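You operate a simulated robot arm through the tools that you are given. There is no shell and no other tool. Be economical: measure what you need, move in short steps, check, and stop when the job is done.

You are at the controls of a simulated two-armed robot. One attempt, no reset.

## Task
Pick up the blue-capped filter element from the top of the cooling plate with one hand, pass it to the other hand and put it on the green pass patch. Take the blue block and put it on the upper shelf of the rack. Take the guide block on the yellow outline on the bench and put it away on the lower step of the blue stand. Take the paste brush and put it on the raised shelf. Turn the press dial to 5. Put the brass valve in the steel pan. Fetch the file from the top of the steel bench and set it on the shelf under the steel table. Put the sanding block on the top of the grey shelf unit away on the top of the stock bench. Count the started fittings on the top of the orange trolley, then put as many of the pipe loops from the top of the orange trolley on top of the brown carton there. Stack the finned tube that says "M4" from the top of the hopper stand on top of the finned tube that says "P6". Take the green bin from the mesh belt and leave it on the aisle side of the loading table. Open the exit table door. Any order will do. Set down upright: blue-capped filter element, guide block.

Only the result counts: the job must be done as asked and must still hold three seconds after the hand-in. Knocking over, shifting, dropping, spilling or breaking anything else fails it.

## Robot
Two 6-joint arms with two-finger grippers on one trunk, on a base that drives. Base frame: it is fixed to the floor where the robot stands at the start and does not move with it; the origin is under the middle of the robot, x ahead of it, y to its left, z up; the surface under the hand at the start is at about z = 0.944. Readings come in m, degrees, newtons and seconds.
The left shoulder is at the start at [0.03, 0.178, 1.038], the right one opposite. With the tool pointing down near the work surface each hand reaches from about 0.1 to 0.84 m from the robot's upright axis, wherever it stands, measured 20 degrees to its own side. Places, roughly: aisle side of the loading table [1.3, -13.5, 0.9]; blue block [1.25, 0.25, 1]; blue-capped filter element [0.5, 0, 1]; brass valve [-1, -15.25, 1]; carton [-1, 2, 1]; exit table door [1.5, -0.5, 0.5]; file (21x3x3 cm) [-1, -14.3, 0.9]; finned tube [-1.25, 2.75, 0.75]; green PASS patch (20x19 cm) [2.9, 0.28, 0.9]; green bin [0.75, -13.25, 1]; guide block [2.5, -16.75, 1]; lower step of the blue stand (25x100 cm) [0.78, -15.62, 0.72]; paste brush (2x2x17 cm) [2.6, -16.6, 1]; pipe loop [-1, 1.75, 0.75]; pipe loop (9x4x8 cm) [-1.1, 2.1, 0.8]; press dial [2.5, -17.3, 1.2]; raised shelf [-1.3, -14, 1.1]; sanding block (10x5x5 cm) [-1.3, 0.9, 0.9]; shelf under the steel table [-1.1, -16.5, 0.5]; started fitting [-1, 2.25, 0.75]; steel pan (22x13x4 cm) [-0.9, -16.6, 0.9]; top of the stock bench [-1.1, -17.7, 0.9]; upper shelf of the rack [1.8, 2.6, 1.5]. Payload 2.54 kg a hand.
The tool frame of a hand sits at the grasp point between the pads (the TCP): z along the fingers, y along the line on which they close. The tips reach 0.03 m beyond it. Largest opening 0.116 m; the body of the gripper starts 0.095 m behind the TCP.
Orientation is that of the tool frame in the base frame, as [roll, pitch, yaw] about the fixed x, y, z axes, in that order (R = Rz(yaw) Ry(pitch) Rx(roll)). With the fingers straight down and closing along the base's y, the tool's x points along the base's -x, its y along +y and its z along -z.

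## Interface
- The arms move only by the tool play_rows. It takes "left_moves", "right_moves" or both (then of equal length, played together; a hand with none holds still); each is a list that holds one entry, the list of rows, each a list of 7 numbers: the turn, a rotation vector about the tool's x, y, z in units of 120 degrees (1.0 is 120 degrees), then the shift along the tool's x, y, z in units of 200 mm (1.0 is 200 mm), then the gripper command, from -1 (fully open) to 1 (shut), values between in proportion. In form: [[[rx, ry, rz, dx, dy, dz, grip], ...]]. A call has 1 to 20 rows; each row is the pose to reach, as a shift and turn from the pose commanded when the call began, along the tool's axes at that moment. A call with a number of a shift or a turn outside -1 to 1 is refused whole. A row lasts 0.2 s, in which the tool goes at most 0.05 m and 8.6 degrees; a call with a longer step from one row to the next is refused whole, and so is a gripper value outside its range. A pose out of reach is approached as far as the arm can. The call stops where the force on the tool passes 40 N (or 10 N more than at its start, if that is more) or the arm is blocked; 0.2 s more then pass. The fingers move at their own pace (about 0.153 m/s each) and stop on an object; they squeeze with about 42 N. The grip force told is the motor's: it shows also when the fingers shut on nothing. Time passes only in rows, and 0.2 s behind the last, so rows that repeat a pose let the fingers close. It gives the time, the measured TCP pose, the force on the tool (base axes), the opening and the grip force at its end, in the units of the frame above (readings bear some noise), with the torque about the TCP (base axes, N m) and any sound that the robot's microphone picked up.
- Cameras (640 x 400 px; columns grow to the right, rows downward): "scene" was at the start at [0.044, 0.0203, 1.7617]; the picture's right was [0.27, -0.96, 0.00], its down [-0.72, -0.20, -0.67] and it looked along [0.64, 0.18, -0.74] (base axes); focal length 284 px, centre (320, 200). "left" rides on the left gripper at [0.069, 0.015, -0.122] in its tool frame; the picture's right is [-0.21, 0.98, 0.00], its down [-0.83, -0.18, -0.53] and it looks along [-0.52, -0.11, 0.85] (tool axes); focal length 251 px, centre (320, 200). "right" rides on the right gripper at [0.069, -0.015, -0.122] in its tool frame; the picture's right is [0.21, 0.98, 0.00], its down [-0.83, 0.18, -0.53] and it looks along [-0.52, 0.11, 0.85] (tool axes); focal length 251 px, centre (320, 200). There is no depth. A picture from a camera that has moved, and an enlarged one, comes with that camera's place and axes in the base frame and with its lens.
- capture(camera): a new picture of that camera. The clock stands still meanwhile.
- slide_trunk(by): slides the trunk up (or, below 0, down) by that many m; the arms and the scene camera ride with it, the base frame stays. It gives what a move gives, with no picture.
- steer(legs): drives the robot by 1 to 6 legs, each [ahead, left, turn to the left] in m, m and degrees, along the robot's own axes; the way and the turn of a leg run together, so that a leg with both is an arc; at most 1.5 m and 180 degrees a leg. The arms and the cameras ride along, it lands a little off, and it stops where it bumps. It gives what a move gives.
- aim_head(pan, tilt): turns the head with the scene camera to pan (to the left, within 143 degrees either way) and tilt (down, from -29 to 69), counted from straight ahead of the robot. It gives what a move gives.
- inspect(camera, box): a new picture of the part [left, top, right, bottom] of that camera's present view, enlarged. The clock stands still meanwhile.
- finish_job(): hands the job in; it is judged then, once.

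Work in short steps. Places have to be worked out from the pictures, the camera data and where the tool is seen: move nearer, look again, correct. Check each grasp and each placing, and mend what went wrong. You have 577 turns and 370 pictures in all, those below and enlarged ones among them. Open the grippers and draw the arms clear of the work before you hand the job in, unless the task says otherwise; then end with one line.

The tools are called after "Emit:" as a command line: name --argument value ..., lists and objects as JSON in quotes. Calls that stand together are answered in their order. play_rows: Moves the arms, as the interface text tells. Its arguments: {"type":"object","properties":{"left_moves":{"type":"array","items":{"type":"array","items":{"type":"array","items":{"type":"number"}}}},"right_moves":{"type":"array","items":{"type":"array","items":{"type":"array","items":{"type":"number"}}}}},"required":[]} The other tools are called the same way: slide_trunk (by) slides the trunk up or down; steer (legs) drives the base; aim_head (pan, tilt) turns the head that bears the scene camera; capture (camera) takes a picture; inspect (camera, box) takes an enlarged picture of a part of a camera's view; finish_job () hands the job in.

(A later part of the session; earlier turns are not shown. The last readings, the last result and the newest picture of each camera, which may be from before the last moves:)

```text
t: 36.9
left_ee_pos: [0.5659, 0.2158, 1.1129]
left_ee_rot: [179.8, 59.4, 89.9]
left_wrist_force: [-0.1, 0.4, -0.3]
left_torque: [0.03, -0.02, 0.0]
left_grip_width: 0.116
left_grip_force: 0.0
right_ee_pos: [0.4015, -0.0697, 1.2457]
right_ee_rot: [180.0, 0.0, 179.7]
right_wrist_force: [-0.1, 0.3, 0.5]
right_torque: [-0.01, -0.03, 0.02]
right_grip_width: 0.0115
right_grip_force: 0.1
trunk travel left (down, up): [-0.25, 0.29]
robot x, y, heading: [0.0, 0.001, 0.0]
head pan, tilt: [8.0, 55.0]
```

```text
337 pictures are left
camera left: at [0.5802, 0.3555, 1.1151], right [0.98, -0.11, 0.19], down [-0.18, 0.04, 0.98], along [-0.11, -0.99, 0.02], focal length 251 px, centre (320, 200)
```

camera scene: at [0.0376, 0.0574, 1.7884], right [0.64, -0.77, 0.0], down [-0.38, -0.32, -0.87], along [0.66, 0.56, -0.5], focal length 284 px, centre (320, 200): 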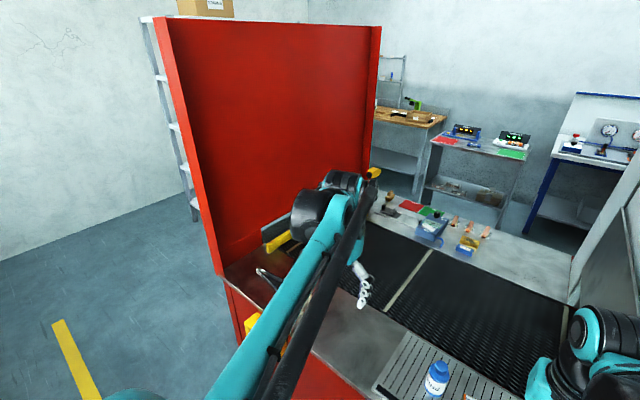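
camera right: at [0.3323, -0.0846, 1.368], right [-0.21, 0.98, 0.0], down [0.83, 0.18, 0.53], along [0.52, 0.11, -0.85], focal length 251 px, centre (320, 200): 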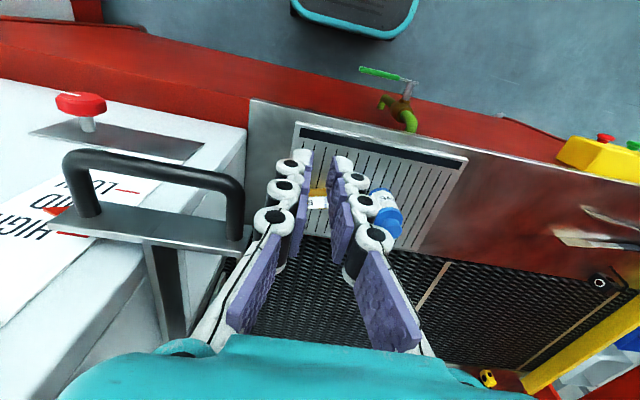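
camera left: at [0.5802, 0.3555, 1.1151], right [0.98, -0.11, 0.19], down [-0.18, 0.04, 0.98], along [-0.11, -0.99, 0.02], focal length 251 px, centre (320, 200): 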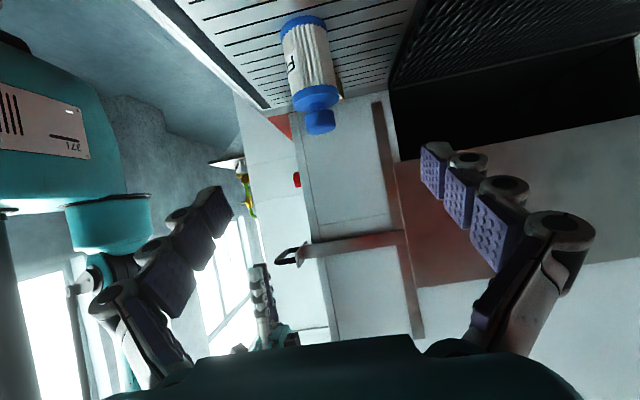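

Both views agree (0.566, 0.085). I drop to the approach line and advance to the bottle.

Emit:
play_rows --left_moves '[[[0, 0, 0, 0.13, 0, 0, -1], [0, 0, 0, 0.267, 0, 0.05, -1], [0, 0, 0, 0.267, 0, 0.2, -1], [0, 0, 0, 0.267, 0, 0.35, -1], [0, 0, 0, 0.267, 0, 0.5, -1], [0, 0, 0, 0.267, 0, 0.65, -1], [0, 0, 0, 0.267, 0, 0.77, -1], [0, 0, 0, 0.267, 0, 0.855, -1], [0, 0, 0, 0.267, 0, 0.855, -1]]]'

Emit:
capture --camera "left"

```text
t: 38.9
left_ee_pos: [0.5667, 0.0961, 0.9806]
left_ee_rot: [-180.0, 59.3, 90.3]
left_wrist_force: [0.2, 0.0, -0.1]
left_torque: [0.02, 0.01, 0.01]
left_grip_width: 0.116
left_grip_force: 0.1
right_ee_pos: [0.4018, -0.0692, 1.2461]
right_ee_rot: [180.0, -0.1, 179.8]
right_wrist_force: [0.0, 0.9, 0.2]
right_torque: [-0.01, 0.0, -0.01]
right_grip_width: 0.0119
right_grip_force: 0.2
trunk travel left (down, up): [-0.25, 0.29]
robot x, y, heading: [-0.0003, -0.0031, -0.0]
head pan, tilt: [8.0, 55.0]
```

```text
336 pictures are left
camera left: at [0.5808, 0.2358, 0.9823], right [0.98, -0.11, 0.18], down [-0.18, 0.04, 0.98], along [-0.11, -0.99, 0.02], focal length 251 px, centre (320, 200)
```

left: 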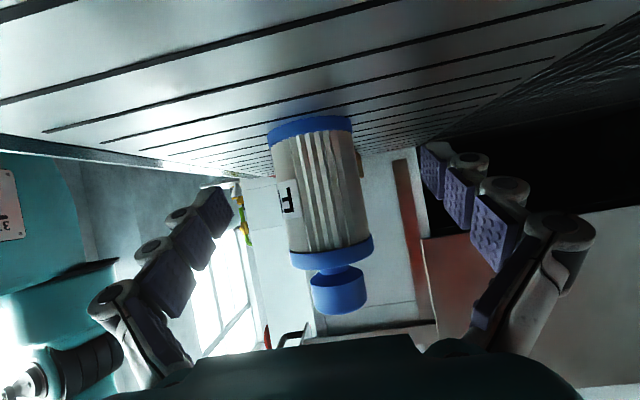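

Well centred; close and lift 0.12 m.

Emit:
play_rows --left_moves '[[[0, 0, 0, 0, 0, 0, -0.2], [0, 0, 0, 0, 0, 0, 0.3], [0, 0, 0, 0, 0, 0, 0.8], [0, 0, 0, 0, 0, 0, 0.8], [0, 0, 0, 0, 0, 0, 0.8], [0, 0, 0, -0.1, 0, -0.06, 0.8], [0, 0, 0, -0.25, 0, -0.15, 0.8], [0, 0, 0, -0.4, 0, -0.24, 0.8], [0, 0, 0, -0.516, 0, -0.306, 0.8], [0, 0, 0, -0.516, 0, -0.306, 0.8]]]'

Emit:
capture --camera "left"

Emit:
inspect --camera "scene" --box '[220, 80, 420, 205]'

```text
t: 41.1
left_ee_pos: [0.5673, 0.0955, 1.1017]
left_ee_rot: [-179.9, 59.5, 90.3]
left_wrist_force: [0.6, 0.1, -0.5]
left_torque: [0.02, -0.01, 0.02]
left_grip_width: 0.0475
left_grip_force: 42.2
right_ee_pos: [0.4021, -0.0693, 1.2464]
right_ee_rot: [179.9, 0.0, 179.8]
right_wrist_force: [-0.1, 0.2, 0.0]
right_torque: [0.04, 0.03, -0.03]
right_grip_width: 0.0116
right_grip_force: 0.0
trunk travel left (down, up): [-0.25, 0.29]
robot x, y, heading: [0.002, 0.0034, -0.2]
head pan, tilt: [8.0, 55.0]
```

```text
335 pictures are left
camera left: at [0.5814, 0.2352, 1.1039], right [0.98, -0.11, 0.18], down [-0.18, 0.04, 0.98], along [-0.11, -0.99, 0.02], focal length 251 px, centre (320, 200)
```

left: 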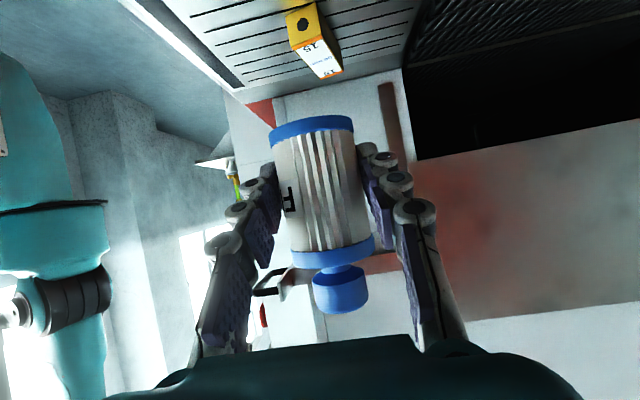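

```text
3.20 times, centred on (320, 142) of scene
camera zoom: at [0.0402, 0.0096, 1.7524], right [0.14, -0.99, 0.0], down [-0.81, -0.11, -0.57], along [0.57, 0.08, -0.82], focal length 910 px, centre (320, 384)
```

zoom: 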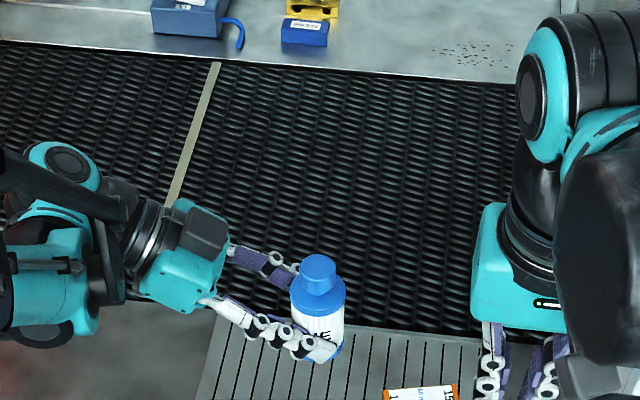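

Lifted. The cap is near (0.569, 0.084, 1.16). I bring the right hand above it, yawed 90°.

Emit:
play_rows --right_moves '[[[0, 0, -0.03, 0, 0, -0.1, -0.2], [0, 0, -0.1, -0.08, 0.07, -0.17, -0.2], [0, 0, -0.165, -0.16, 0.14, -0.17, -0.2], [0, 0, -0.23, -0.24, 0.21, -0.17, -0.2], [0, 0, -0.295, -0.32, 0.28, -0.17, -0.2], [0, 0, -0.36, -0.4, 0.35, -0.17, -0.2], [0, 0, -0.425, -0.48, 0.42, -0.17, -0.2], [0, 0, -0.49, -0.56, 0.49, -0.17, -0.2], [0, 0, -0.555, -0.64, 0.56, -0.17, -0.2], [0, 0, -0.62, -0.72, 0.63, -0.17, -0.2], [0, 0, -0.685, -0.78, 0.7, -0.17, -0.2], [0, 0, -0.75, -0.835, 0.765, -0.17, -0.2], [0, 0, -0.75, -0.835, 0.765, -0.17, -0.2]]]'

Emit:
capture --camera "right"

```text
t: 43.9
left_ee_pos: [0.5669, 0.0943, 1.1019]
left_ee_rot: [179.9, 59.4, 90.2]
left_wrist_force: [0.1, -0.3, -2.2]
left_torque: [0.02, 0.0, 0.0]
left_grip_width: 0.0477
left_grip_force: 42.3
right_ee_pos: [0.5672, 0.0828, 1.2787]
right_ee_rot: [180.0, 0.1, -90.1]
right_wrist_force: [0.3, -0.7, 0.0]
right_torque: [-0.01, -0.03, 0.01]
right_grip_width: 0.0697
right_grip_force: 0.1
trunk travel left (down, up): [-0.25, 0.29]
robot x, y, heading: [-0.0026, -0.0017, 0.2]
head pan, tilt: [8.0, 55.0]
```

```text
333 pictures are left
camera right: at [0.5825, 0.0142, 1.4014], right [-0.98, -0.21, 0.0], down [-0.18, 0.83, 0.53], along [-0.11, 0.52, -0.84], focal length 251 px, centre (320, 200)
```

right: 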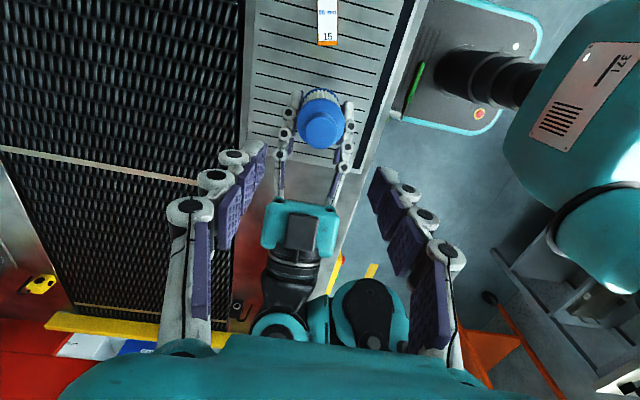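

Aligned. I go down to z≈1.152 so the pads span the cap, then check.

Emit:
play_rows --right_moves '[[[0, 0, 0, 0, 0, 0.15, -0.2], [0, 0, 0, 0, 0, 0.3, -0.2], [0, 0, 0, 0, 0, 0.45, -0.2], [0, 0, 0, 0, 0, 0.57, -0.2], [0, 0, 0, 0, 0, 0.635, -0.2], [0, 0, 0, 0, 0, 0.635, -0.2]]]'

Emit:
capture --camera "left"

```text
t: 45.3
left_ee_pos: [0.5681, 0.0955, 1.1007]
left_ee_rot: [-179.9, 59.3, 90.3]
left_wrist_force: [-0.2, -0.4, -1.6]
left_torque: [0.03, -0.03, 0.0]
left_grip_width: 0.0473
left_grip_force: 41.5
right_ee_pos: [0.5693, 0.0823, 1.152]
right_ee_rot: [180.0, 0.1, -90.2]
right_wrist_force: [-0.2, -0.2, -0.8]
right_torque: [-0.04, -0.01, -0.02]
right_grip_width: 0.0697
right_grip_force: 0.0
trunk travel left (down, up): [-0.25, 0.29]
robot x, y, heading: [-0.0005, 0.0017, -0.1]
head pan, tilt: [8.0, 55.0]
```

```text
332 pictures are left
camera left: at [0.581, 0.235, 1.1039], right [0.98, -0.11, 0.18], down [-0.18, 0.04, 0.98], along [-0.11, -0.99, 0.02], focal length 251 px, centre (320, 200)
```

left: 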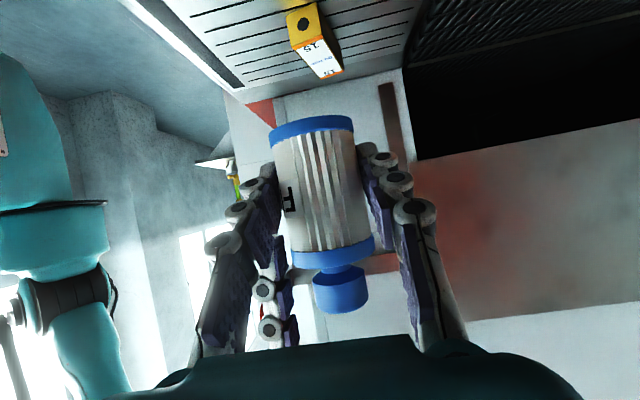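

The right tips reach beside the shoulder of the body, so closing will grip the flat body rim (~18 mm overlap), which is better. I close.

Emit:
play_rows --right_moves '[[[0, 0, 0, 0, 0, 0, 0.1], [0, 0, 0, 0, 0, 0, 0.4], [0, 0, 0, 0, 0, 0, 0.8], [0, 0, 0, 0, 0, 0, 0.8]]]'

Emit:
capture --camera "left"

Emit:
capture --camera "right"

```text
t: 46.3
left_ee_pos: [0.5672, 0.0958, 1.1011]
left_ee_rot: [179.8, 59.4, 90.3]
left_wrist_force: [27.4, 0.5, -8.8]
left_torque: [-0.03, 0.29, 0.22]
left_grip_width: 0.0473
left_grip_force: 42.0
right_ee_pos: [0.5686, 0.0828, 1.1518]
right_ee_rot: [179.7, 0.0, -90.1]
right_wrist_force: [-26.8, 0.1, 6.3]
right_torque: [0.1, 1.05, 0.12]
right_grip_width: 0.0478
right_grip_force: 42.3
trunk travel left (down, up): [-0.25, 0.29]
robot x, y, heading: [-0.001, 0.0016, -0.1]
head pan, tilt: [8.0, 55.0]
```

```text
331 pictures are left
camera left: at [0.5818, 0.2355, 1.1038], right [0.98, -0.1, 0.19], down [-0.18, 0.04, 0.98], along [-0.11, -0.99, 0.02], focal length 251 px, centre (320, 200)
```

left: 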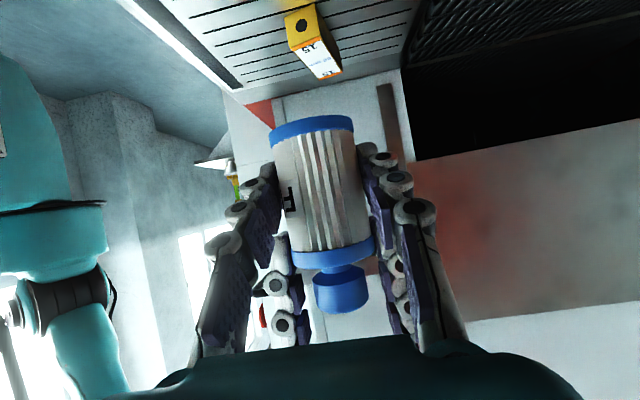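

```text
330 pictures are left
camera right: at [0.5835, 0.0133, 1.2742], right [-0.98, -0.21, 0.0], down [-0.18, 0.83, 0.54], along [-0.12, 0.52, -0.84], focal length 251 px, centre (320, 200)
```

right: 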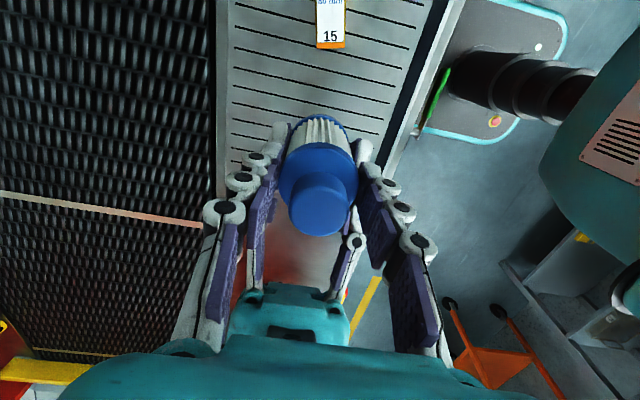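

Right grips the body rim (0.0478 m). Open the left and back it out, then test-lift the right.

Emit:
play_rows --left_moves '[[[0, 0, 0, 0, 0, 0, 0.1], [0, 0, 0, 0, 0, 0, -0.3], [0, 0, 0, 0, 0, 0, -0.7], [0, 0, 0, 0, 0, -0.1, -0.9], [0, 0, 0, 0, 0, -0.25, -1], [0, 0, 0, 0, 0, -0.45, -1], [0, 0, 0, 0, 0, -0.65, -1], [0, 0, 0, 0, 0, -0.85, -1]]]'

Emit:
capture --camera "left"

```text
t: 48.1
left_ee_pos: [0.5681, 0.2434, 1.1866]
left_ee_rot: [180.0, 59.4, 90.2]
left_wrist_force: [-1.4, 0.8, -0.4]
left_torque: [-0.01, 0.0, -0.01]
left_grip_width: 0.1161
left_grip_force: 0.0
right_ee_pos: [0.5706, 0.0826, 1.1525]
right_ee_rot: [180.0, 0.1, -90.2]
right_wrist_force: [0.5, 1.4, 0.0]
right_torque: [-0.06, -0.02, 0.01]
right_grip_width: 0.0474
right_grip_force: 41.7
trunk travel left (down, up): [-0.25, 0.29]
robot x, y, heading: [-0.0002, -0.0004, 0.1]
head pan, tilt: [8.0, 55.0]
```

```text
329 pictures are left
camera left: at [0.5821, 0.3841, 1.1889], right [0.98, -0.11, 0.18], down [-0.18, 0.04, 0.98], along [-0.11, -0.99, 0.02], focal length 251 px, centre (320, 200)
```

left: 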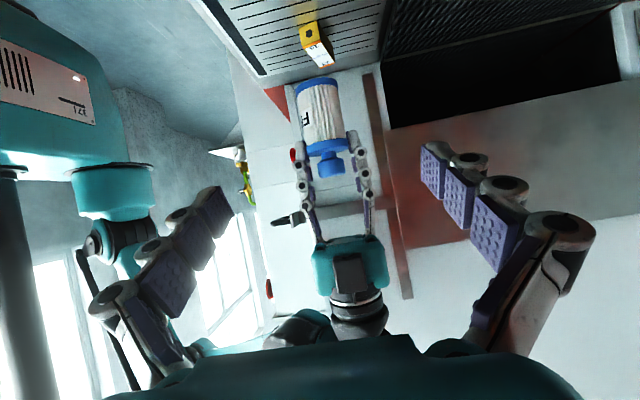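

The bottle hangs in the right hand. I retract both hands to the carry pose again, gently.

Emit:
play_rows --left_moves '[[[-0.03, 0.03, -0.0519, -0.02, -0.07, -0.05, -1], [-0.06, 0.06, -0.1038, -0.045, -0.14, -0.1, -1], [-0.09, 0.09, -0.1557, -0.067, -0.215, -0.145, -1], [-0.12, 0.12, -0.2075, -0.09, -0.29, -0.19, -1], [-0.15, 0.15, -0.2594, -0.11, -0.36, -0.24, -1], [-0.18, 0.18, -0.311, -0.134, -0.43, -0.29, -1], [-0.21, 0.21, -0.363, -0.156, -0.5, -0.33, -1], [-0.24, 0.24, -0.415, -0.18, -0.58, -0.38, -1], [-0.27, 0.27, -0.467, -0.2, -0.65, -0.43, -1], [-0.3, 0.3, -0.519, -0.22, -0.72, -0.48, -1], [-0.33, 0.33, -0.571, -0.245, -0.8, -0.52, -1], [-0.36, 0.36, -0.623, -0.27, -0.87, -0.57, -1], [-0.3895, 0.3895, -0.6745, -0.29, -0.94, -0.62, -1], [-0.3895, 0.3895, -0.6745, -0.29, -0.94, -0.62, -1]]]' --right_moves '[[[0, 0, 0, 0.0, 0.0, -0.06, 0.8], [0, 0, 0.03, 0.03, 0.03, -0.14, 0.8], [0, 0, 0.09, 0.1, 0.1, -0.22, 0.8], [0, 0, 0.15, 0.18, 0.18, -0.3, 0.8], [0, 0, 0.22, 0.27, 0.27, -0.38, 0.8], [0, 0, 0.29, 0.36, 0.36, -0.46, 0.8], [0, 0, 0.36, 0.45, 0.45, -0.5, 0.8], [0, 0, 0.43, 0.54, 0.54, -0.5, 0.8], [0, 0, 0.5, 0.64, 0.64, -0.5, 0.8], [0, 0, 0.57, 0.74, 0.74, -0.5, 0.8], [0, 0, 0.64, 0.83, 0.84, -0.5, 0.8], [0, 0, 0.7, 0.9, 0.93, -0.5, 0.8], [0, 0, 0.75, 0.95, 1.0, -0.5, 0.8], [0, 0, 0.75, 0.95, 1.0, -0.5, 0.8]]]'

Emit:
capture --camera "scene"

```text
t: 51.1
left_ee_pos: [0.3794, 0.3189, 1.2988]
left_ee_rot: [179.3, -0.1, -179.8]
left_wrist_force: [-0.2, 0.7, -0.3]
left_torque: [0.0, 0.03, 0.01]
left_grip_width: 0.1161
left_grip_force: 0.1
right_ee_pos: [0.3702, -0.1086, 1.2518]
right_ee_rot: [-179.9, 0.1, 179.8]
right_wrist_force: [0.3, -0.5, -2.3]
right_torque: [-0.01, 0.02, 0.0]
right_grip_width: 0.0478
right_grip_force: 42.2
trunk travel left (down, up): [-0.25, 0.29]
robot x, y, heading: [0.0008, 0.0023, 0.0]
head pan, tilt: [8.0, 55.0]
```

```text
328 pictures are left
camera scene: at [0.0404, 0.0096, 1.7524], right [0.14, -0.99, 0.0], down [-0.81, -0.11, -0.57], along [0.57, 0.08, -0.82], focal length 284 px, centre (320, 200)
```

scene: 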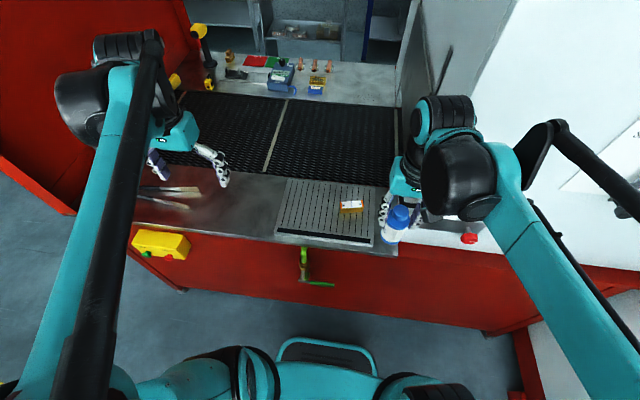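

The bottle is held firmly. I back off 0.2 m and strafe left in steps to see the passage beside the red wall.

Emit:
steer --legs '[[-0.2, 0, 0], [0, 1.3, 0]]'

Emit:
aim_head --pan 0 --tilt 25

Emit:
capture --camera "scene"

```text
t: 58.7
left_ee_pos: [0.1881, 1.5985, 1.2987]
left_ee_rot: [179.4, 0.0, 179.7]
left_wrist_force: [-0.4, -0.7, -0.4]
left_torque: [-0.04, -0.02, 0.02]
left_grip_width: 0.1158
left_grip_force: 0.1
right_ee_pos: [0.176, 1.1695, 1.2535]
right_ee_rot: [-180.0, 0.0, 179.3]
right_wrist_force: [0.7, -0.1, -1.5]
right_torque: [0.0, 0.0, -0.05]
right_grip_width: 0.0477
right_grip_force: 41.9
trunk travel left (down, up): [-0.25, 0.29]
robot x, y, heading: [-0.1924, 1.2827, -0.8]
head pan, tilt: [8.0, 55.0]
```

```text
t: 59.7
left_ee_pos: [0.1891, 1.5977, 1.2985]
left_ee_rot: [179.3, 0.0, 179.7]
left_wrist_force: [-0.3, 0.0, 0.2]
left_torque: [0.01, 0.01, 0.01]
left_grip_width: 0.1161
left_grip_force: 0.1
right_ee_pos: [0.1757, 1.17, 1.2525]
right_ee_rot: [180.0, -0.1, 179.3]
right_wrist_force: [0.4, -0.6, -1.7]
right_torque: [0.03, 0.04, 0.02]
right_grip_width: 0.0479
right_grip_force: 42.3
trunk travel left (down, up): [-0.25, 0.29]
robot x, y, heading: [-0.1924, 1.2809, -0.7]
head pan, tilt: [0.0, 25.0]
```

```text
327 pictures are left
camera scene: at [-0.1324, 1.2811, 1.7964], right [-0.01, -1.0, 0.0], down [-0.42, 0.0, -0.91], along [0.91, -0.01, -0.42], focal length 284 px, centre (320, 200)
```

scene: 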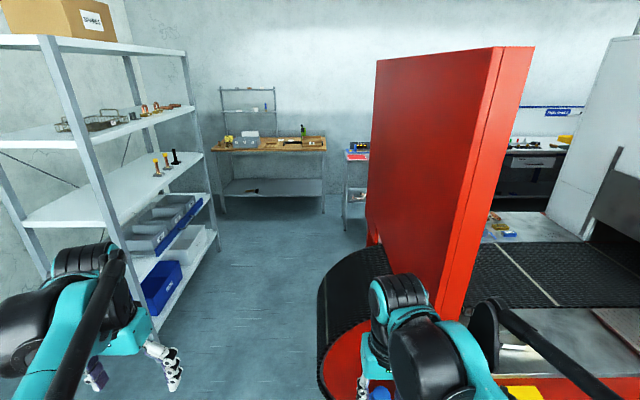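

The passage runs between the curved belt (y≈1.25) and the rack (y≈2.4). I go along y≈1.85.

Emit:
steer --legs '[[0, 0.57, 0.7], [1.2, 0, 0]]'

Emit:
aim_head --pan -35 --tilt 30

Emit:
capture --camera "scene"

Emit:
aim_head --pan 60 --tilt 20

Emit:
capture --camera "scene"

```text
t: 68.6
left_ee_pos: [1.3927, 2.1763, 1.2972]
left_ee_rot: [179.4, 0.0, -179.4]
left_wrist_force: [0.8, -0.2, -1.0]
left_torque: [-0.05, 0.0, 0.0]
left_grip_width: 0.1159
left_grip_force: 0.1
right_ee_pos: [1.3858, 1.7493, 1.2524]
right_ee_rot: [179.9, 0.1, -179.9]
right_wrist_force: [0.3, 0.6, -1.3]
right_torque: [-0.02, 0.0, -0.03]
right_grip_width: 0.0479
right_grip_force: 41.5
trunk travel left (down, up): [-0.25, 0.29]
robot x, y, heading: [1.0148, 1.8542, 0.4]
head pan, tilt: [0.0, 25.0]
```

```text
t: 69.6
left_ee_pos: [1.3919, 2.178, 1.2981]
left_ee_rot: [179.4, -0.1, -179.5]
left_wrist_force: [-0.7, -0.7, -0.1]
left_torque: [-0.01, 0.0, 0.02]
left_grip_width: 0.1161
left_grip_force: 0.0
right_ee_pos: [1.3859, 1.7487, 1.2523]
right_ee_rot: [180.0, 0.0, -179.9]
right_wrist_force: [-0.2, -0.4, -1.5]
right_torque: [-0.03, 0.05, 0.05]
right_grip_width: 0.048
right_grip_force: 42.1
trunk travel left (down, up): [-0.25, 0.29]
robot x, y, heading: [1.0196, 1.8566, 0.3]
head pan, tilt: [-35.0, 30.0]
```

```text
326 pictures are left
camera scene: at [1.0583, 1.8037, 1.7885], right [-0.57, -0.82, 0.0], down [-0.41, 0.28, -0.87], along [0.71, -0.49, -0.5], focal length 284 px, centre (320, 200)
```

scene: 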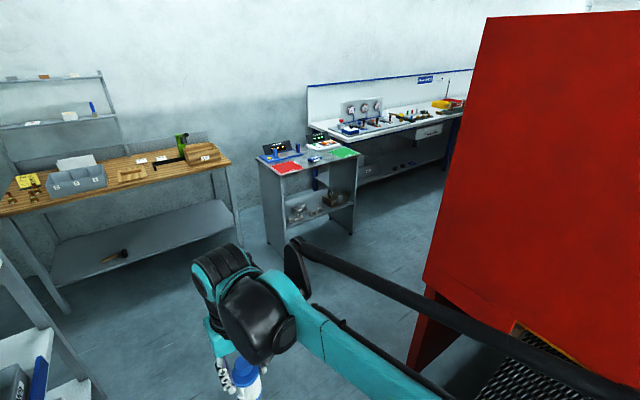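

```text
t: 71.3
left_ee_pos: [1.3926, 2.1781, 1.2976]
left_ee_rot: [179.4, 0.0, -179.5]
left_wrist_force: [-0.2, 0.0, 0.3]
left_torque: [0.02, 0.01, 0.0]
left_grip_width: 0.1162
left_grip_force: 0.0
right_ee_pos: [1.385, 1.7485, 1.2524]
right_ee_rot: [179.9, 0.0, -179.8]
right_wrist_force: [-0.2, 0.2, -2.1]
right_torque: [-0.01, 0.01, 0.0]
right_grip_width: 0.048
right_grip_force: 42.0
trunk travel left (down, up): [-0.25, 0.29]
robot x, y, heading: [1.0166, 1.8538, 0.2]
head pan, tilt: [60.0, 20.0]
```

```text
325 pictures are left
camera scene: at [1.03, 1.936, 1.8045], right [0.87, -0.5, 0.0], down [-0.17, -0.3, -0.94], along [0.47, 0.82, -0.34], focal length 284 px, centre (320, 200)
```

scene: 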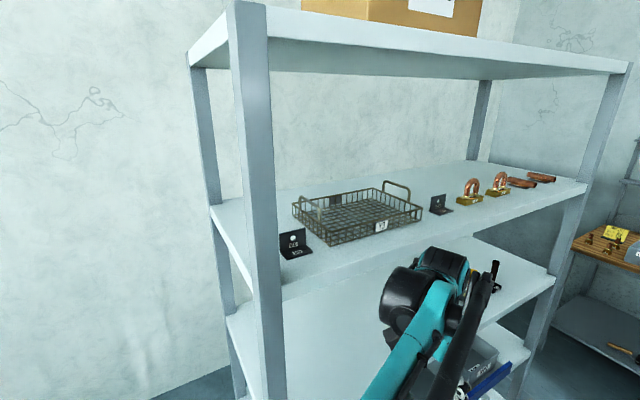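

I go ahead 1.0 m more and look right at the gap between the exit table and the patch bench.

Emit:
steer --legs '[[1.0, 0, 0]]'

Emit:
aim_head --pan -80 --tilt 32

Emit:
capture --camera "scene"

```text
t: 76.5
left_ee_pos: [2.3906, 2.1809, 1.299]
left_ee_rot: [179.4, 0.1, -179.5]
left_wrist_force: [0.6, 0.4, -0.7]
left_torque: [-0.01, 0.0, -0.01]
left_grip_width: 0.1162
left_grip_force: 0.0
right_ee_pos: [2.3832, 1.7525, 1.2524]
right_ee_rot: [179.9, 0.0, 180.0]
right_wrist_force: [0.6, 0.4, -1.0]
right_torque: [-0.01, -0.01, 0.02]
right_grip_width: 0.0479
right_grip_force: 42.3
trunk travel left (down, up): [-0.25, 0.29]
robot x, y, heading: [2.0132, 1.8644, 0.3]
head pan, tilt: [60.0, 20.0]
```

```text
t: 78.7
left_ee_pos: [2.3904, 2.1814, 1.2984]
left_ee_rot: [179.5, 0.1, -179.6]
left_wrist_force: [-0.5, 0.2, 0.0]
left_torque: [-0.01, 0.01, -0.03]
left_grip_width: 0.1159
left_grip_force: 0.1
right_ee_pos: [2.3824, 1.7537, 1.2531]
right_ee_rot: [179.9, -0.1, -180.0]
right_wrist_force: [0.3, 0.2, -0.6]
right_torque: [0.02, -0.02, 0.0]
right_grip_width: 0.0479
right_grip_force: 42.1
trunk travel left (down, up): [-0.25, 0.29]
robot x, y, heading: [2.0126, 1.8615, 0.2]
head pan, tilt: [-80.0, 32.0]
```

```text
324 pictures are left
camera scene: at [1.9967, 1.7714, 1.7854], right [-0.98, -0.18, 0.0], down [-0.09, 0.52, -0.85], along [0.15, -0.83, -0.53], focal length 284 px, centre (320, 200)
```

scene: 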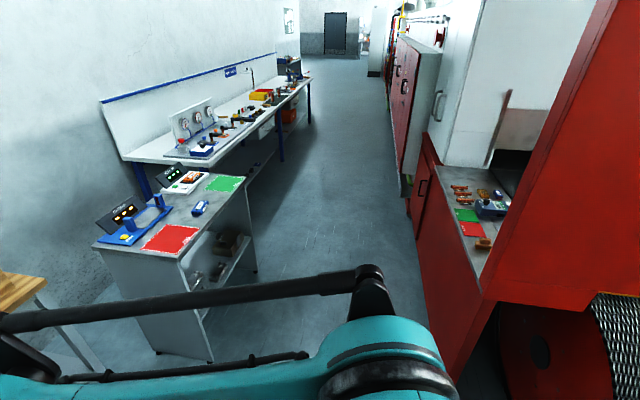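

The aisle between exit table (x≈1.5) and the bench (x≈2.74) is about 1.24 m. The patch is near (2.89, 0.29); I strafe right 1.32 m and then a little ahead.

Emit:
steer --legs '[[0.08, 0, 0], [0, -1.32, 0], [0.08, 0, 0]]'

Emit:
aim_head --pan -15 --tilt 48

Emit:
capture --camera "scene"

Emit:
capture --camera "right"

```text
t: 86.7
left_ee_pos: [2.5522, 0.8489, 1.2967]
left_ee_rot: [179.4, 0.0, -179.8]
left_wrist_force: [1.2, 0.4, -0.1]
left_torque: [0.0, 0.06, -0.03]
left_grip_width: 0.1158
left_grip_force: 0.1
right_ee_pos: [2.544, 0.4196, 1.2526]
right_ee_rot: [180.0, -0.1, 179.8]
right_wrist_force: [1.0, -0.6, -0.8]
right_torque: [-0.01, 0.03, 0.0]
right_grip_width: 0.0479
right_grip_force: 42.4
trunk travel left (down, up): [-0.25, 0.29]
robot x, y, heading: [2.1727, 0.5297, -0.1]
head pan, tilt: [-80.0, 32.0]
```

```text
t: 88.1
left_ee_pos: [2.5519, 0.8481, 1.2995]
left_ee_rot: [179.3, 0.0, -179.7]
left_wrist_force: [-0.7, 0.2, -0.6]
left_torque: [0.0, 0.01, -0.03]
left_grip_width: 0.1161
left_grip_force: 0.0
right_ee_pos: [2.5436, 0.4212, 1.2524]
right_ee_rot: [179.9, -0.1, 179.7]
right_wrist_force: [-0.2, 0.4, -0.7]
right_torque: [-0.02, 0.03, 0.04]
right_grip_width: 0.0478
right_grip_force: 41.9
trunk travel left (down, up): [-0.25, 0.29]
robot x, y, heading: [2.1734, 0.5248, -0.0]
head pan, tilt: [-15.0, 48.0]
```

```text
323 pictures are left
camera scene: at [2.2182, 0.5079, 1.7617], right [-0.26, -0.97, 0.0], down [-0.72, 0.19, -0.67], along [0.65, -0.17, -0.74], focal length 284 px, centre (320, 200)
```

scene: 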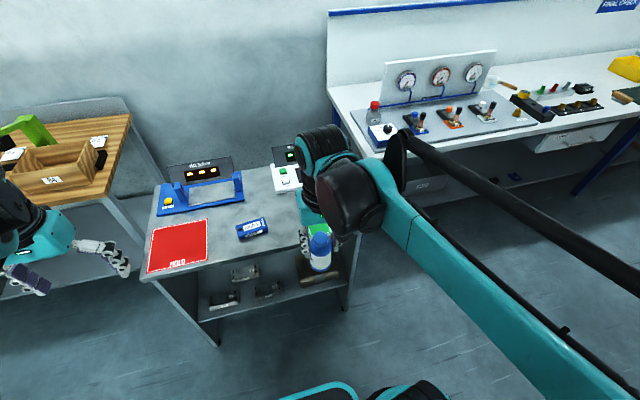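

```text
322 pictures are left
camera right: at [2.4741, 0.4049, 1.3748], right [-0.21, 0.98, 0.0], down [0.83, 0.18, 0.53], along [0.52, 0.11, -0.85], focal length 251 px, centre (320, 200)
```

right: 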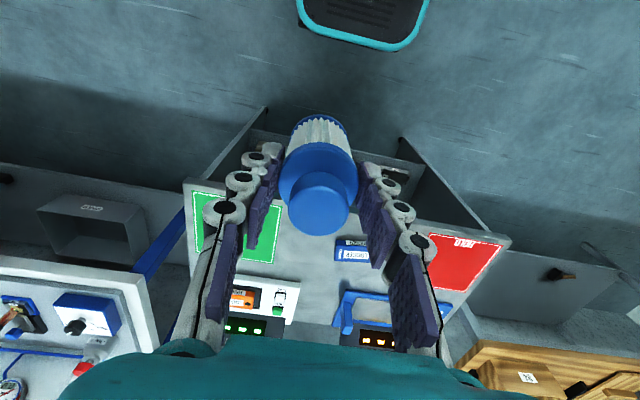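

Patch centre computes to (2.885, 0.291) from both views. I move the bottle over it in two stages.

Emit:
play_rows --right_moves '[[[0, 0, 0, -0.15, -0.08, 0, 0.8], [0, 0, 0, -0.32, -0.16, 0, 0.8], [0, 0, 0, -0.5, -0.25, 0, 0.8], [0, 0, 0, -0.7, -0.4, 0, 0.8], [0, 0, 0, -0.86, -0.55, 0.05, 0.8], [0, 0, 0, -0.98, -0.65, 0.1, 0.8]]]'

Emit:
play_rows --right_moves '[[[0, 0, 0, -0.15, 0, 0.05, 0.8], [0, 0, 0, -0.32, 0, 0.15, 0.8], [0, 0, 0, -0.5, 0, 0.3, 0.8], [0, 0, 0, -0.65, 0, 0.45, 0.8], [0, 0, 0, -0.73, 0, 0.6, 0.8], [0, 0, 0, -0.73, 0, 0.75, 0.8], [0, 0, 0, -0.73, 0, 0.85, 0.8], [0, 0, 0, -0.73, 0, 0.85, 0.8]]]'

Emit:
capture --camera "right"

Emit:
inspect --camera "scene" --box '[220, 120, 380, 280]'

```text
t: 89.5
left_ee_pos: [2.5527, 0.8475, 1.2981]
left_ee_rot: [179.5, -0.1, -179.8]
left_wrist_force: [0.9, -0.4, -0.3]
left_torque: [0.03, 0.03, 0.02]
left_grip_width: 0.1159
left_grip_force: 0.1
right_ee_pos: [2.7417, 0.2866, 1.2293]
right_ee_rot: [179.9, 0.0, 179.8]
right_wrist_force: [0.7, -0.1, -2.0]
right_torque: [-0.01, 0.04, -0.04]
right_grip_width: 0.0479
right_grip_force: 41.2
trunk travel left (down, up): [-0.25, 0.29]
robot x, y, heading: [2.1743, 0.5282, -0.0]
head pan, tilt: [-15.0, 48.0]
```

```text
t: 91.3
left_ee_pos: [2.5517, 0.8489, 1.2986]
left_ee_rot: [179.4, -0.1, -179.7]
left_wrist_force: [-0.8, -0.4, 0.3]
left_torque: [0.02, -0.02, 0.0]
left_grip_width: 0.1159
left_grip_force: 0.1
right_ee_pos: [2.8841, 0.2894, 1.0636]
right_ee_rot: [179.9, 0.0, 179.8]
right_wrist_force: [0.0, 0.7, -1.7]
right_torque: [0.0, 0.02, 0.03]
right_grip_width: 0.0477
right_grip_force: 41.8
trunk travel left (down, up): [-0.25, 0.29]
robot x, y, heading: [2.1728, 0.5312, 0.0]
head pan, tilt: [-15.0, 48.0]
```

```text
321 pictures are left
camera right: at [2.8143, 0.2749, 1.1856], right [-0.21, 0.98, 0.0], down [0.83, 0.18, 0.53], along [0.52, 0.11, -0.85], focal length 251 px, centre (320, 200)
```

right: 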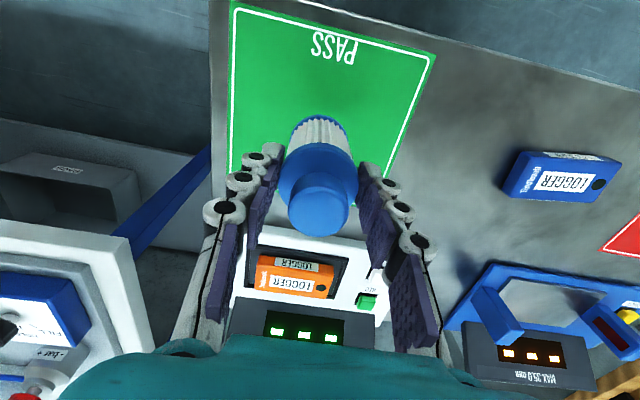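

```text
2.50 times, centred on (300, 200) of scene
camera zoom: at [2.2183, 0.508, 1.7617], right [-0.26, -0.97, 0.0], down [-0.72, 0.19, -0.67], along [0.65, -0.17, -0.74], focal length 711 px, centre (370, 200)
```

zoom: 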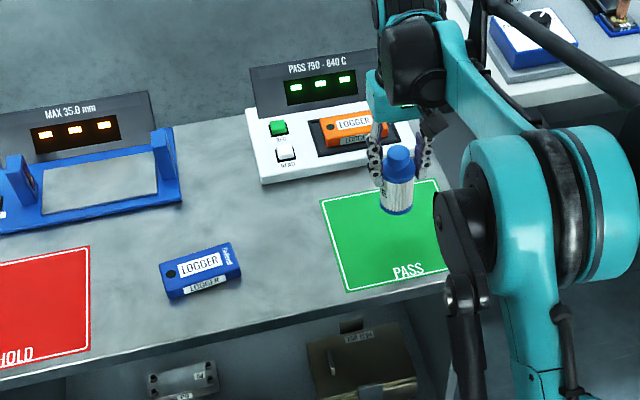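

The patch spans x 2.80–2.99, y 0.19–0.385. I shift 1 cm further and lower to just above the expected contact.

Emit:
play_rows --right_moves '[[[0, 0, 0, -0.05, 0, 0.1, 0.8], [0, 0, 0, -0.06, 0, 0.2, 0.8], [0, 0, 0, -0.06, 0, 0.3, 0.8], [0, 0, 0, -0.06, 0, 0.36, 0.8], [0, 0, 0, -0.06, 0, 0.38, 0.8], [0, 0, 0, -0.06, 0, 0.38, 0.8]]]'

Emit:
inspect --camera "scene" --box '[280, 140, 380, 240]'

```text
t: 92.7
left_ee_pos: [2.5509, 0.8483, 1.2988]
left_ee_rot: [179.4, 0.0, -179.7]
left_wrist_force: [-0.1, 0.2, 0.8]
left_torque: [0.03, -0.02, 0.02]
left_grip_width: 0.116
left_grip_force: 0.0
right_ee_pos: [2.8974, 0.2897, 0.9878]
right_ee_rot: [-179.9, 0.0, 179.8]
right_wrist_force: [2.4, -0.4, 6.4]
right_torque: [0.01, -0.03, 0.01]
right_grip_width: 0.0475
right_grip_force: 42.2
trunk travel left (down, up): [-0.25, 0.29]
robot x, y, heading: [2.1742, 0.5281, 0.0]
head pan, tilt: [-15.0, 48.0]
```

```text
4.00 times, centred on (330, 190) of scene
camera zoom: at [2.2179, 0.5083, 1.7618], right [-0.26, -0.97, 0.0], down [-0.72, 0.19, -0.67], along [0.65, -0.17, -0.74], focal length 1137 px, centre (280, 240)
```

zoom: 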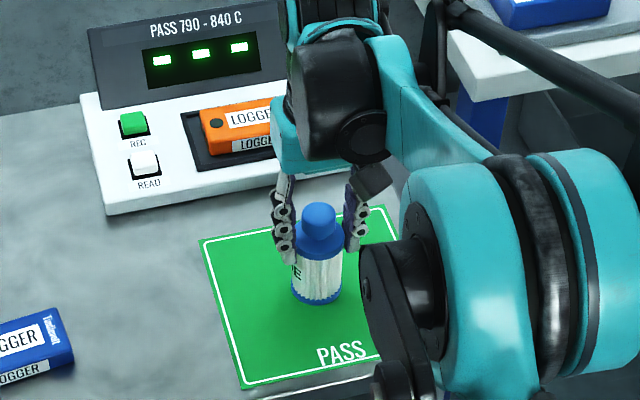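

Upward force 6 N: the bottle is resting on the patch. I open moderately and rise.

Emit:
play_rows --right_moves '[[[0, 0, 0, 0, 0, 0, 0.2], [0, 0, 0, 0, 0, 0, 0], [0, 0, 0, 0, 0, 0, -0.3], [0, 0, 0, 0, 0, 0, -0.4], [0, 0, 0, 0, 0, -0.1, -0.4], [0, 0, 0, 0, 0, -0.3, -0.4], [0, 0, 0, 0, 0, -0.5, -0.4], [0, 0, 0, 0, 0, -0.7, -0.4]]]'

Emit:
inspect --camera "scene" --box '[280, 140, 380, 240]'

```text
t: 94.5
left_ee_pos: [2.5507, 0.8488, 1.2982]
left_ee_rot: [179.4, 0.0, -179.7]
left_wrist_force: [-0.5, 0.9, 0.5]
left_torque: [0.0, -0.02, 0.04]
left_grip_width: 0.1161
left_grip_force: 0.0
right_ee_pos: [2.8984, 0.2892, 1.1276]
right_ee_rot: [180.0, 0.1, 179.8]
right_wrist_force: [-1.0, -0.2, 0.3]
right_torque: [0.03, -0.03, 0.02]
right_grip_width: 0.0811
right_grip_force: 0.0
trunk travel left (down, up): [-0.25, 0.29]
robot x, y, heading: [2.1693, 0.5294, -0.0]
head pan, tilt: [-15.0, 48.0]
```

```text
4.00 times, centred on (330, 190) of scene
camera zoom: at [2.2172, 0.5083, 1.7617], right [-0.26, -0.97, 0.0], down [-0.72, 0.19, -0.67], along [0.65, -0.17, -0.74], focal length 1137 px, centre (280, 240)
```

zoom: 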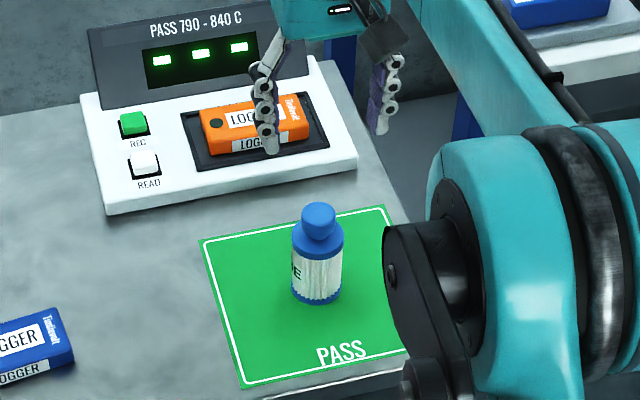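

Bottle done. I retract the right arm and turn 180° to face the exit table.

Emit:
play_rows --right_moves '[[[0, 0, 0, 0.05, 0, -0.2, -0.4], [0, 0, 0, 0.2, 0, -0.4, -0.4], [0, 0, 0, 0.4, 0, -0.55, -0.6], [0, 0, 0, 0.6, 0.05, -0.6, -0.8], [0, 0, 0, 0.8, 0.1, -0.6, -1], [0, 0, 0, 0.98, 0.1, -0.6, -1]]]'

Emit:
play_rows --right_moves '[[[0, 0, 0, 0.2, 0, 0, -1], [0, 0, 0, 0.4, 0, 0, -1], [0, 0, 0, 0.6, 0, 0, -1], [0, 0, 0, 0.8, 0, 0, -1], [0, 0, 0, 0.98, 0, 0, -1]]]'

Emit:
steer --legs '[[-0.06, 0, 0], [0, 0, 90]]'

Emit:
aim_head --pan 60 --tilt 35

Emit:
capture --camera "scene"

```text
t: 95.9
left_ee_pos: [2.5494, 0.8495, 1.2985]
left_ee_rot: [179.4, 0.1, -179.7]
left_wrist_force: [-0.5, 0.4, 0.6]
left_torque: [0.0, -0.06, 0.0]
left_grip_width: 0.1159
left_grip_force: 0.1
right_ee_pos: [2.6971, 0.3093, 1.2466]
right_ee_rot: [179.9, 0.1, 179.8]
right_wrist_force: [-0.4, 0.4, -0.2]
right_torque: [0.0, -0.01, -0.01]
right_grip_width: 0.1159
right_grip_force: 0.0
trunk travel left (down, up): [-0.25, 0.29]
robot x, y, heading: [2.1747, 0.5302, -0.1]
head pan, tilt: [-15.0, 48.0]
```

```text
t: 97.1
left_ee_pos: [2.5499, 0.8491, 1.2989]
left_ee_rot: [179.5, 0.0, -179.8]
left_wrist_force: [-0.4, -0.6, 0.1]
left_torque: [-0.01, -0.02, 0.0]
left_grip_width: 0.1158
left_grip_force: 0.0
right_ee_pos: [2.5029, 0.311, 1.2472]
right_ee_rot: [180.0, 0.0, 180.0]
right_wrist_force: [-1.0, 0.1, 0.2]
right_torque: [0.03, -0.06, -0.01]
right_grip_width: 0.116
right_grip_force: 0.1
trunk travel left (down, up): [-0.25, 0.29]
robot x, y, heading: [2.1712, 0.5312, -0.0]
head pan, tilt: [-15.0, 48.0]
```

```text
t: 101.8
left_ee_pos: [1.8073, 0.9184, 1.2982]
left_ee_rot: [179.4, 0.0, -91.7]
left_wrist_force: [-0.5, -0.1, -0.3]
left_torque: [0.0, 0.0, -0.01]
left_grip_width: 0.116
left_grip_force: 0.1
right_ee_pos: [2.3432, 0.8521, 1.2463]
right_ee_rot: [-180.0, 0.0, -92.1]
right_wrist_force: [-0.1, -0.4, 0.0]
right_torque: [0.0, -0.02, 0.02]
right_grip_width: 0.1162
right_grip_force: 0.1
trunk travel left (down, up): [-0.25, 0.29]
robot x, y, heading: [2.1154, 0.527, 88.2]
head pan, tilt: [-15.0, 48.0]
```

```text
t: 103.3
left_ee_pos: [1.8075, 0.9184, 1.2985]
left_ee_rot: [179.3, -0.1, -91.7]
left_wrist_force: [-1.2, 0.0, 0.1]
left_torque: [0.01, 0.01, -0.03]
left_grip_width: 0.1157
left_grip_force: 0.0
right_ee_pos: [2.3435, 0.8513, 1.2479]
right_ee_rot: [179.9, 0.0, -92.0]
right_wrist_force: [0.6, -0.8, 0.2]
right_torque: [-0.02, -0.04, -0.03]
right_grip_width: 0.116
right_grip_force: 0.0
trunk travel left (down, up): [-0.25, 0.29]
robot x, y, heading: [2.1131, 0.5303, 88.1]
head pan, tilt: [60.0, 35.0]
```

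```text
317 pictures are left
camera scene: at [2.0361, 0.5451, 1.7807], right [0.53, 0.85, 0.0], down [0.49, -0.3, -0.82], along [-0.69, 0.43, -0.57], focal length 284 px, centre (320, 200)
```

scene: 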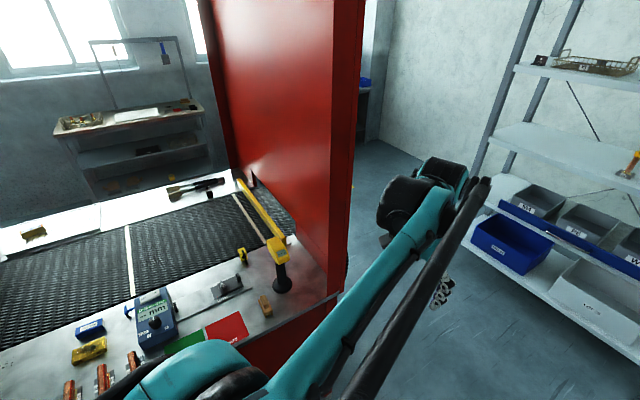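

The small blue labelled block is near (1.25, 0.20) on the exit table. I turn to face it fully and come to y≈0.42.

Emit:
steer --legs '[[0, 0, 92], [0.12, 0.1, 0]]'

Emit:
aim_head --pan 10 --tilt 50

Emit:
capture --camera "scene"

```text
t: 108.6
left_ee_pos: [1.6295, 0.0939, 1.2991]
left_ee_rot: [179.4, -0.2, 1.8]
left_wrist_force: [-0.2, -0.1, 0.0]
left_torque: [0.01, -0.05, 0.03]
left_grip_width: 0.1161
left_grip_force: 0.1
right_ee_pos: [1.6611, 0.6333, 1.2481]
right_ee_rot: [180.0, 0.1, 1.6]
right_wrist_force: [-0.4, -1.1, 0.2]
right_torque: [0.04, -0.03, -0.01]
right_grip_width: 0.1157
right_grip_force: 0.0
trunk travel left (down, up): [-0.25, 0.29]
robot x, y, heading: [1.9987, 0.427, -178.3]
head pan, tilt: [60.0, 35.0]
```

```text
t: 109.8
left_ee_pos: [1.6307, 0.095, 1.2981]
left_ee_rot: [179.3, 0.0, 1.8]
left_wrist_force: [-0.6, -0.2, -1.1]
left_torque: [-0.02, -0.01, -0.03]
left_grip_width: 0.116
left_grip_force: 0.0
right_ee_pos: [1.6607, 0.6339, 1.2479]
right_ee_rot: [-180.0, 0.0, 1.5]
right_wrist_force: [-0.5, -0.4, -0.3]
right_torque: [-0.01, 0.02, -0.01]
right_grip_width: 0.1161
right_grip_force: 0.0
trunk travel left (down, up): [-0.25, 0.29]
robot x, y, heading: [1.9981, 0.423, -178.2]
head pan, tilt: [10.0, 50.0]
```

```text
316 pictures are left
camera scene: at [1.9509, 0.4095, 1.759], right [-0.2, 0.98, 0.0], down [0.75, 0.16, -0.64], along [-0.63, -0.13, -0.77], focal length 284 px, centre (320, 200)
```

scene: 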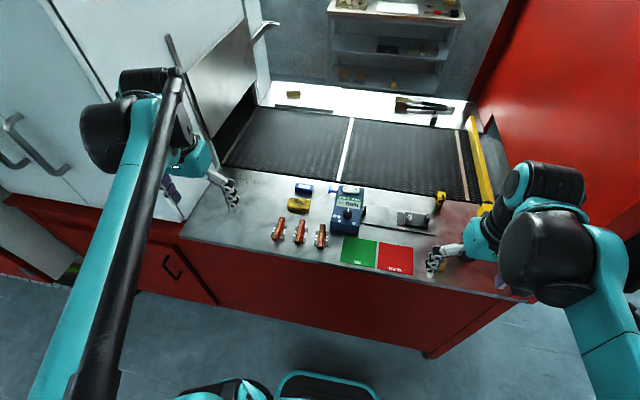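

I bring the left hand over the blue block in two stages and look with its camera.

Emit:
play_rows --left_moves '[[[0, 0, 0, -0.2, -0.1, 0, -1], [0, 0, 0, -0.4, -0.2, 0, -1], [0, 0, 0, -0.6, -0.3, 0.1, -1], [0, 0, 0, -0.8, -0.4, 0.2, -1], [0, 0, 0, -0.95, -0.45, 0.3, -1]]]'

Emit:
play_rows --left_moves '[[[0, 0, 0, -0.2, 0, 0.1, -1], [0, 0, 0, -0.4, 0, 0.25, -1], [0, 0, 0, -0.6, 0, 0.4, -1], [0, 0, 0, -0.7, 0, 0.6, -1], [0, 0, 0, -0.8, 0, 0.7, -1], [0, 0, 0, -0.8, 0, 0.7, -1]]]'

Emit:
capture --camera "left"

Emit:
inspect --camera "scene" --box '[240, 130, 400, 250]'

```text
t: 111.0
left_ee_pos: [1.4351, 0.177, 1.2377]
left_ee_rot: [179.4, -0.1, 1.8]
left_wrist_force: [-1.0, -0.1, 1.0]
left_torque: [0.03, 0.0, -0.02]
left_grip_width: 0.1162
left_grip_force: 0.0
right_ee_pos: [1.6611, 0.6339, 1.2462]
right_ee_rot: [-179.9, -0.1, 1.4]
right_wrist_force: [-1.1, -0.2, -0.8]
right_torque: [-0.01, -0.02, -0.01]
right_grip_width: 0.116
right_grip_force: 0.1
trunk travel left (down, up): [-0.25, 0.29]
robot x, y, heading: [2.0022, 0.4259, -178.5]
head pan, tilt: [10.0, 50.0]
```

```text
t: 112.4
left_ee_pos: [1.2772, 0.1714, 1.0968]
left_ee_rot: [179.4, 0.1, 1.9]
left_wrist_force: [1.4, -0.6, 0.9]
left_torque: [-0.01, 0.03, 0.0]
left_grip_width: 0.116
left_grip_force: 0.1
right_ee_pos: [1.6623, 0.634, 1.2466]
right_ee_rot: [-179.9, 0.0, 1.5]
right_wrist_force: [0.0, -0.1, -0.1]
right_torque: [0.01, 0.03, -0.01]
right_grip_width: 0.116
right_grip_force: 0.1
trunk travel left (down, up): [-0.25, 0.29]
robot x, y, heading: [1.9988, 0.4247, -178.4]
head pan, tilt: [10.0, 50.0]
```

```text
315 pictures are left
camera left: at [1.3463, 0.159, 1.2178], right [-0.18, -0.98, 0.01], down [-0.83, 0.16, 0.53], along [-0.52, 0.09, -0.85], focal length 251 px, centre (320, 200)
```

left: 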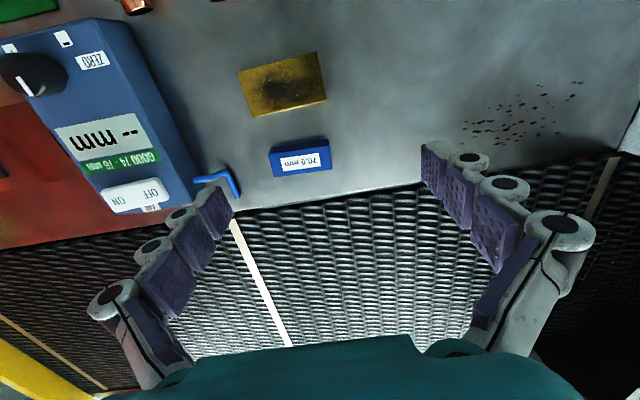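

```text
3.33 times, centred on (320, 190) of scene
camera zoom: at [1.9515, 0.4096, 1.759], right [-0.2, 0.98, 0.0], down [0.75, 0.15, -0.64], along [-0.63, -0.13, -0.77], focal length 947 px, centre (320, 233)
```

zoom: 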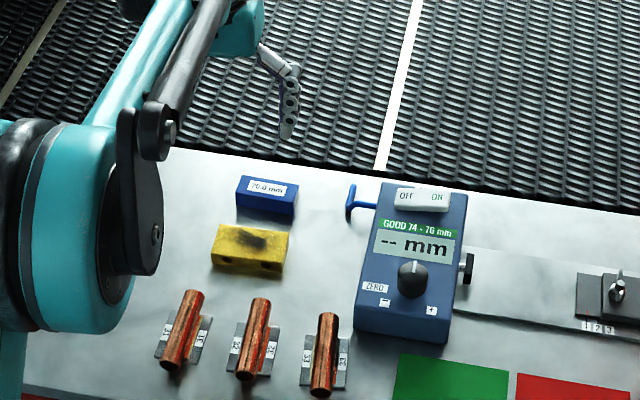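

The block (0.063 m along y, at about (1.256, 0.200)) lines up with the hand. I centre and descend to tips just above the table.

Emit:
play_rows --left_moves '[[[0, 0, 0, -0.1, -0.15, 0.1, -1], [0, 0, 0, -0.1, -0.15, 0.25, -1], [0, 0, 0, -0.1, -0.15, 0.4, -1], [0, 0, 0, -0.1, -0.15, 0.5, -1], [0, 0, 0, -0.1, -0.15, 0.58, -1], [0, 0, 0, -0.1, -0.15, 0.58, -1]]]'

Emit:
capture --camera "left"

```text
t: 113.8
left_ee_pos: [1.2574, 0.1987, 0.9811]
left_ee_rot: [179.4, 0.0, 2.0]
left_wrist_force: [0.4, -0.2, 0.0]
left_torque: [0.0, 0.02, 0.01]
left_grip_width: 0.116
left_grip_force: 0.0
right_ee_pos: [1.6637, 0.6334, 1.248]
right_ee_rot: [-180.0, 0.0, 1.5]
right_wrist_force: [-0.1, 0.3, 0.0]
right_torque: [0.02, 0.01, -0.01]
right_grip_width: 0.1157
right_grip_force: 0.0
trunk travel left (down, up): [-0.25, 0.29]
robot x, y, heading: [1.9976, 0.422, -178.6]
head pan, tilt: [10.0, 50.0]
```

```text
313 pictures are left
camera left: at [1.3264, 0.1867, 1.1027], right [-0.18, -0.98, 0.01], down [-0.83, 0.16, 0.53], along [-0.52, 0.09, -0.85], focal length 251 px, centre (320, 200)
```

left: 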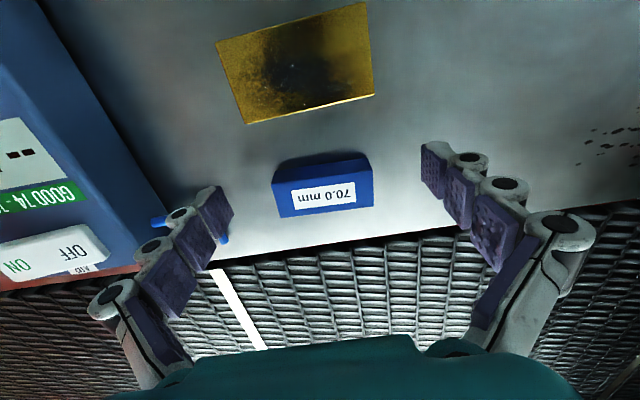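

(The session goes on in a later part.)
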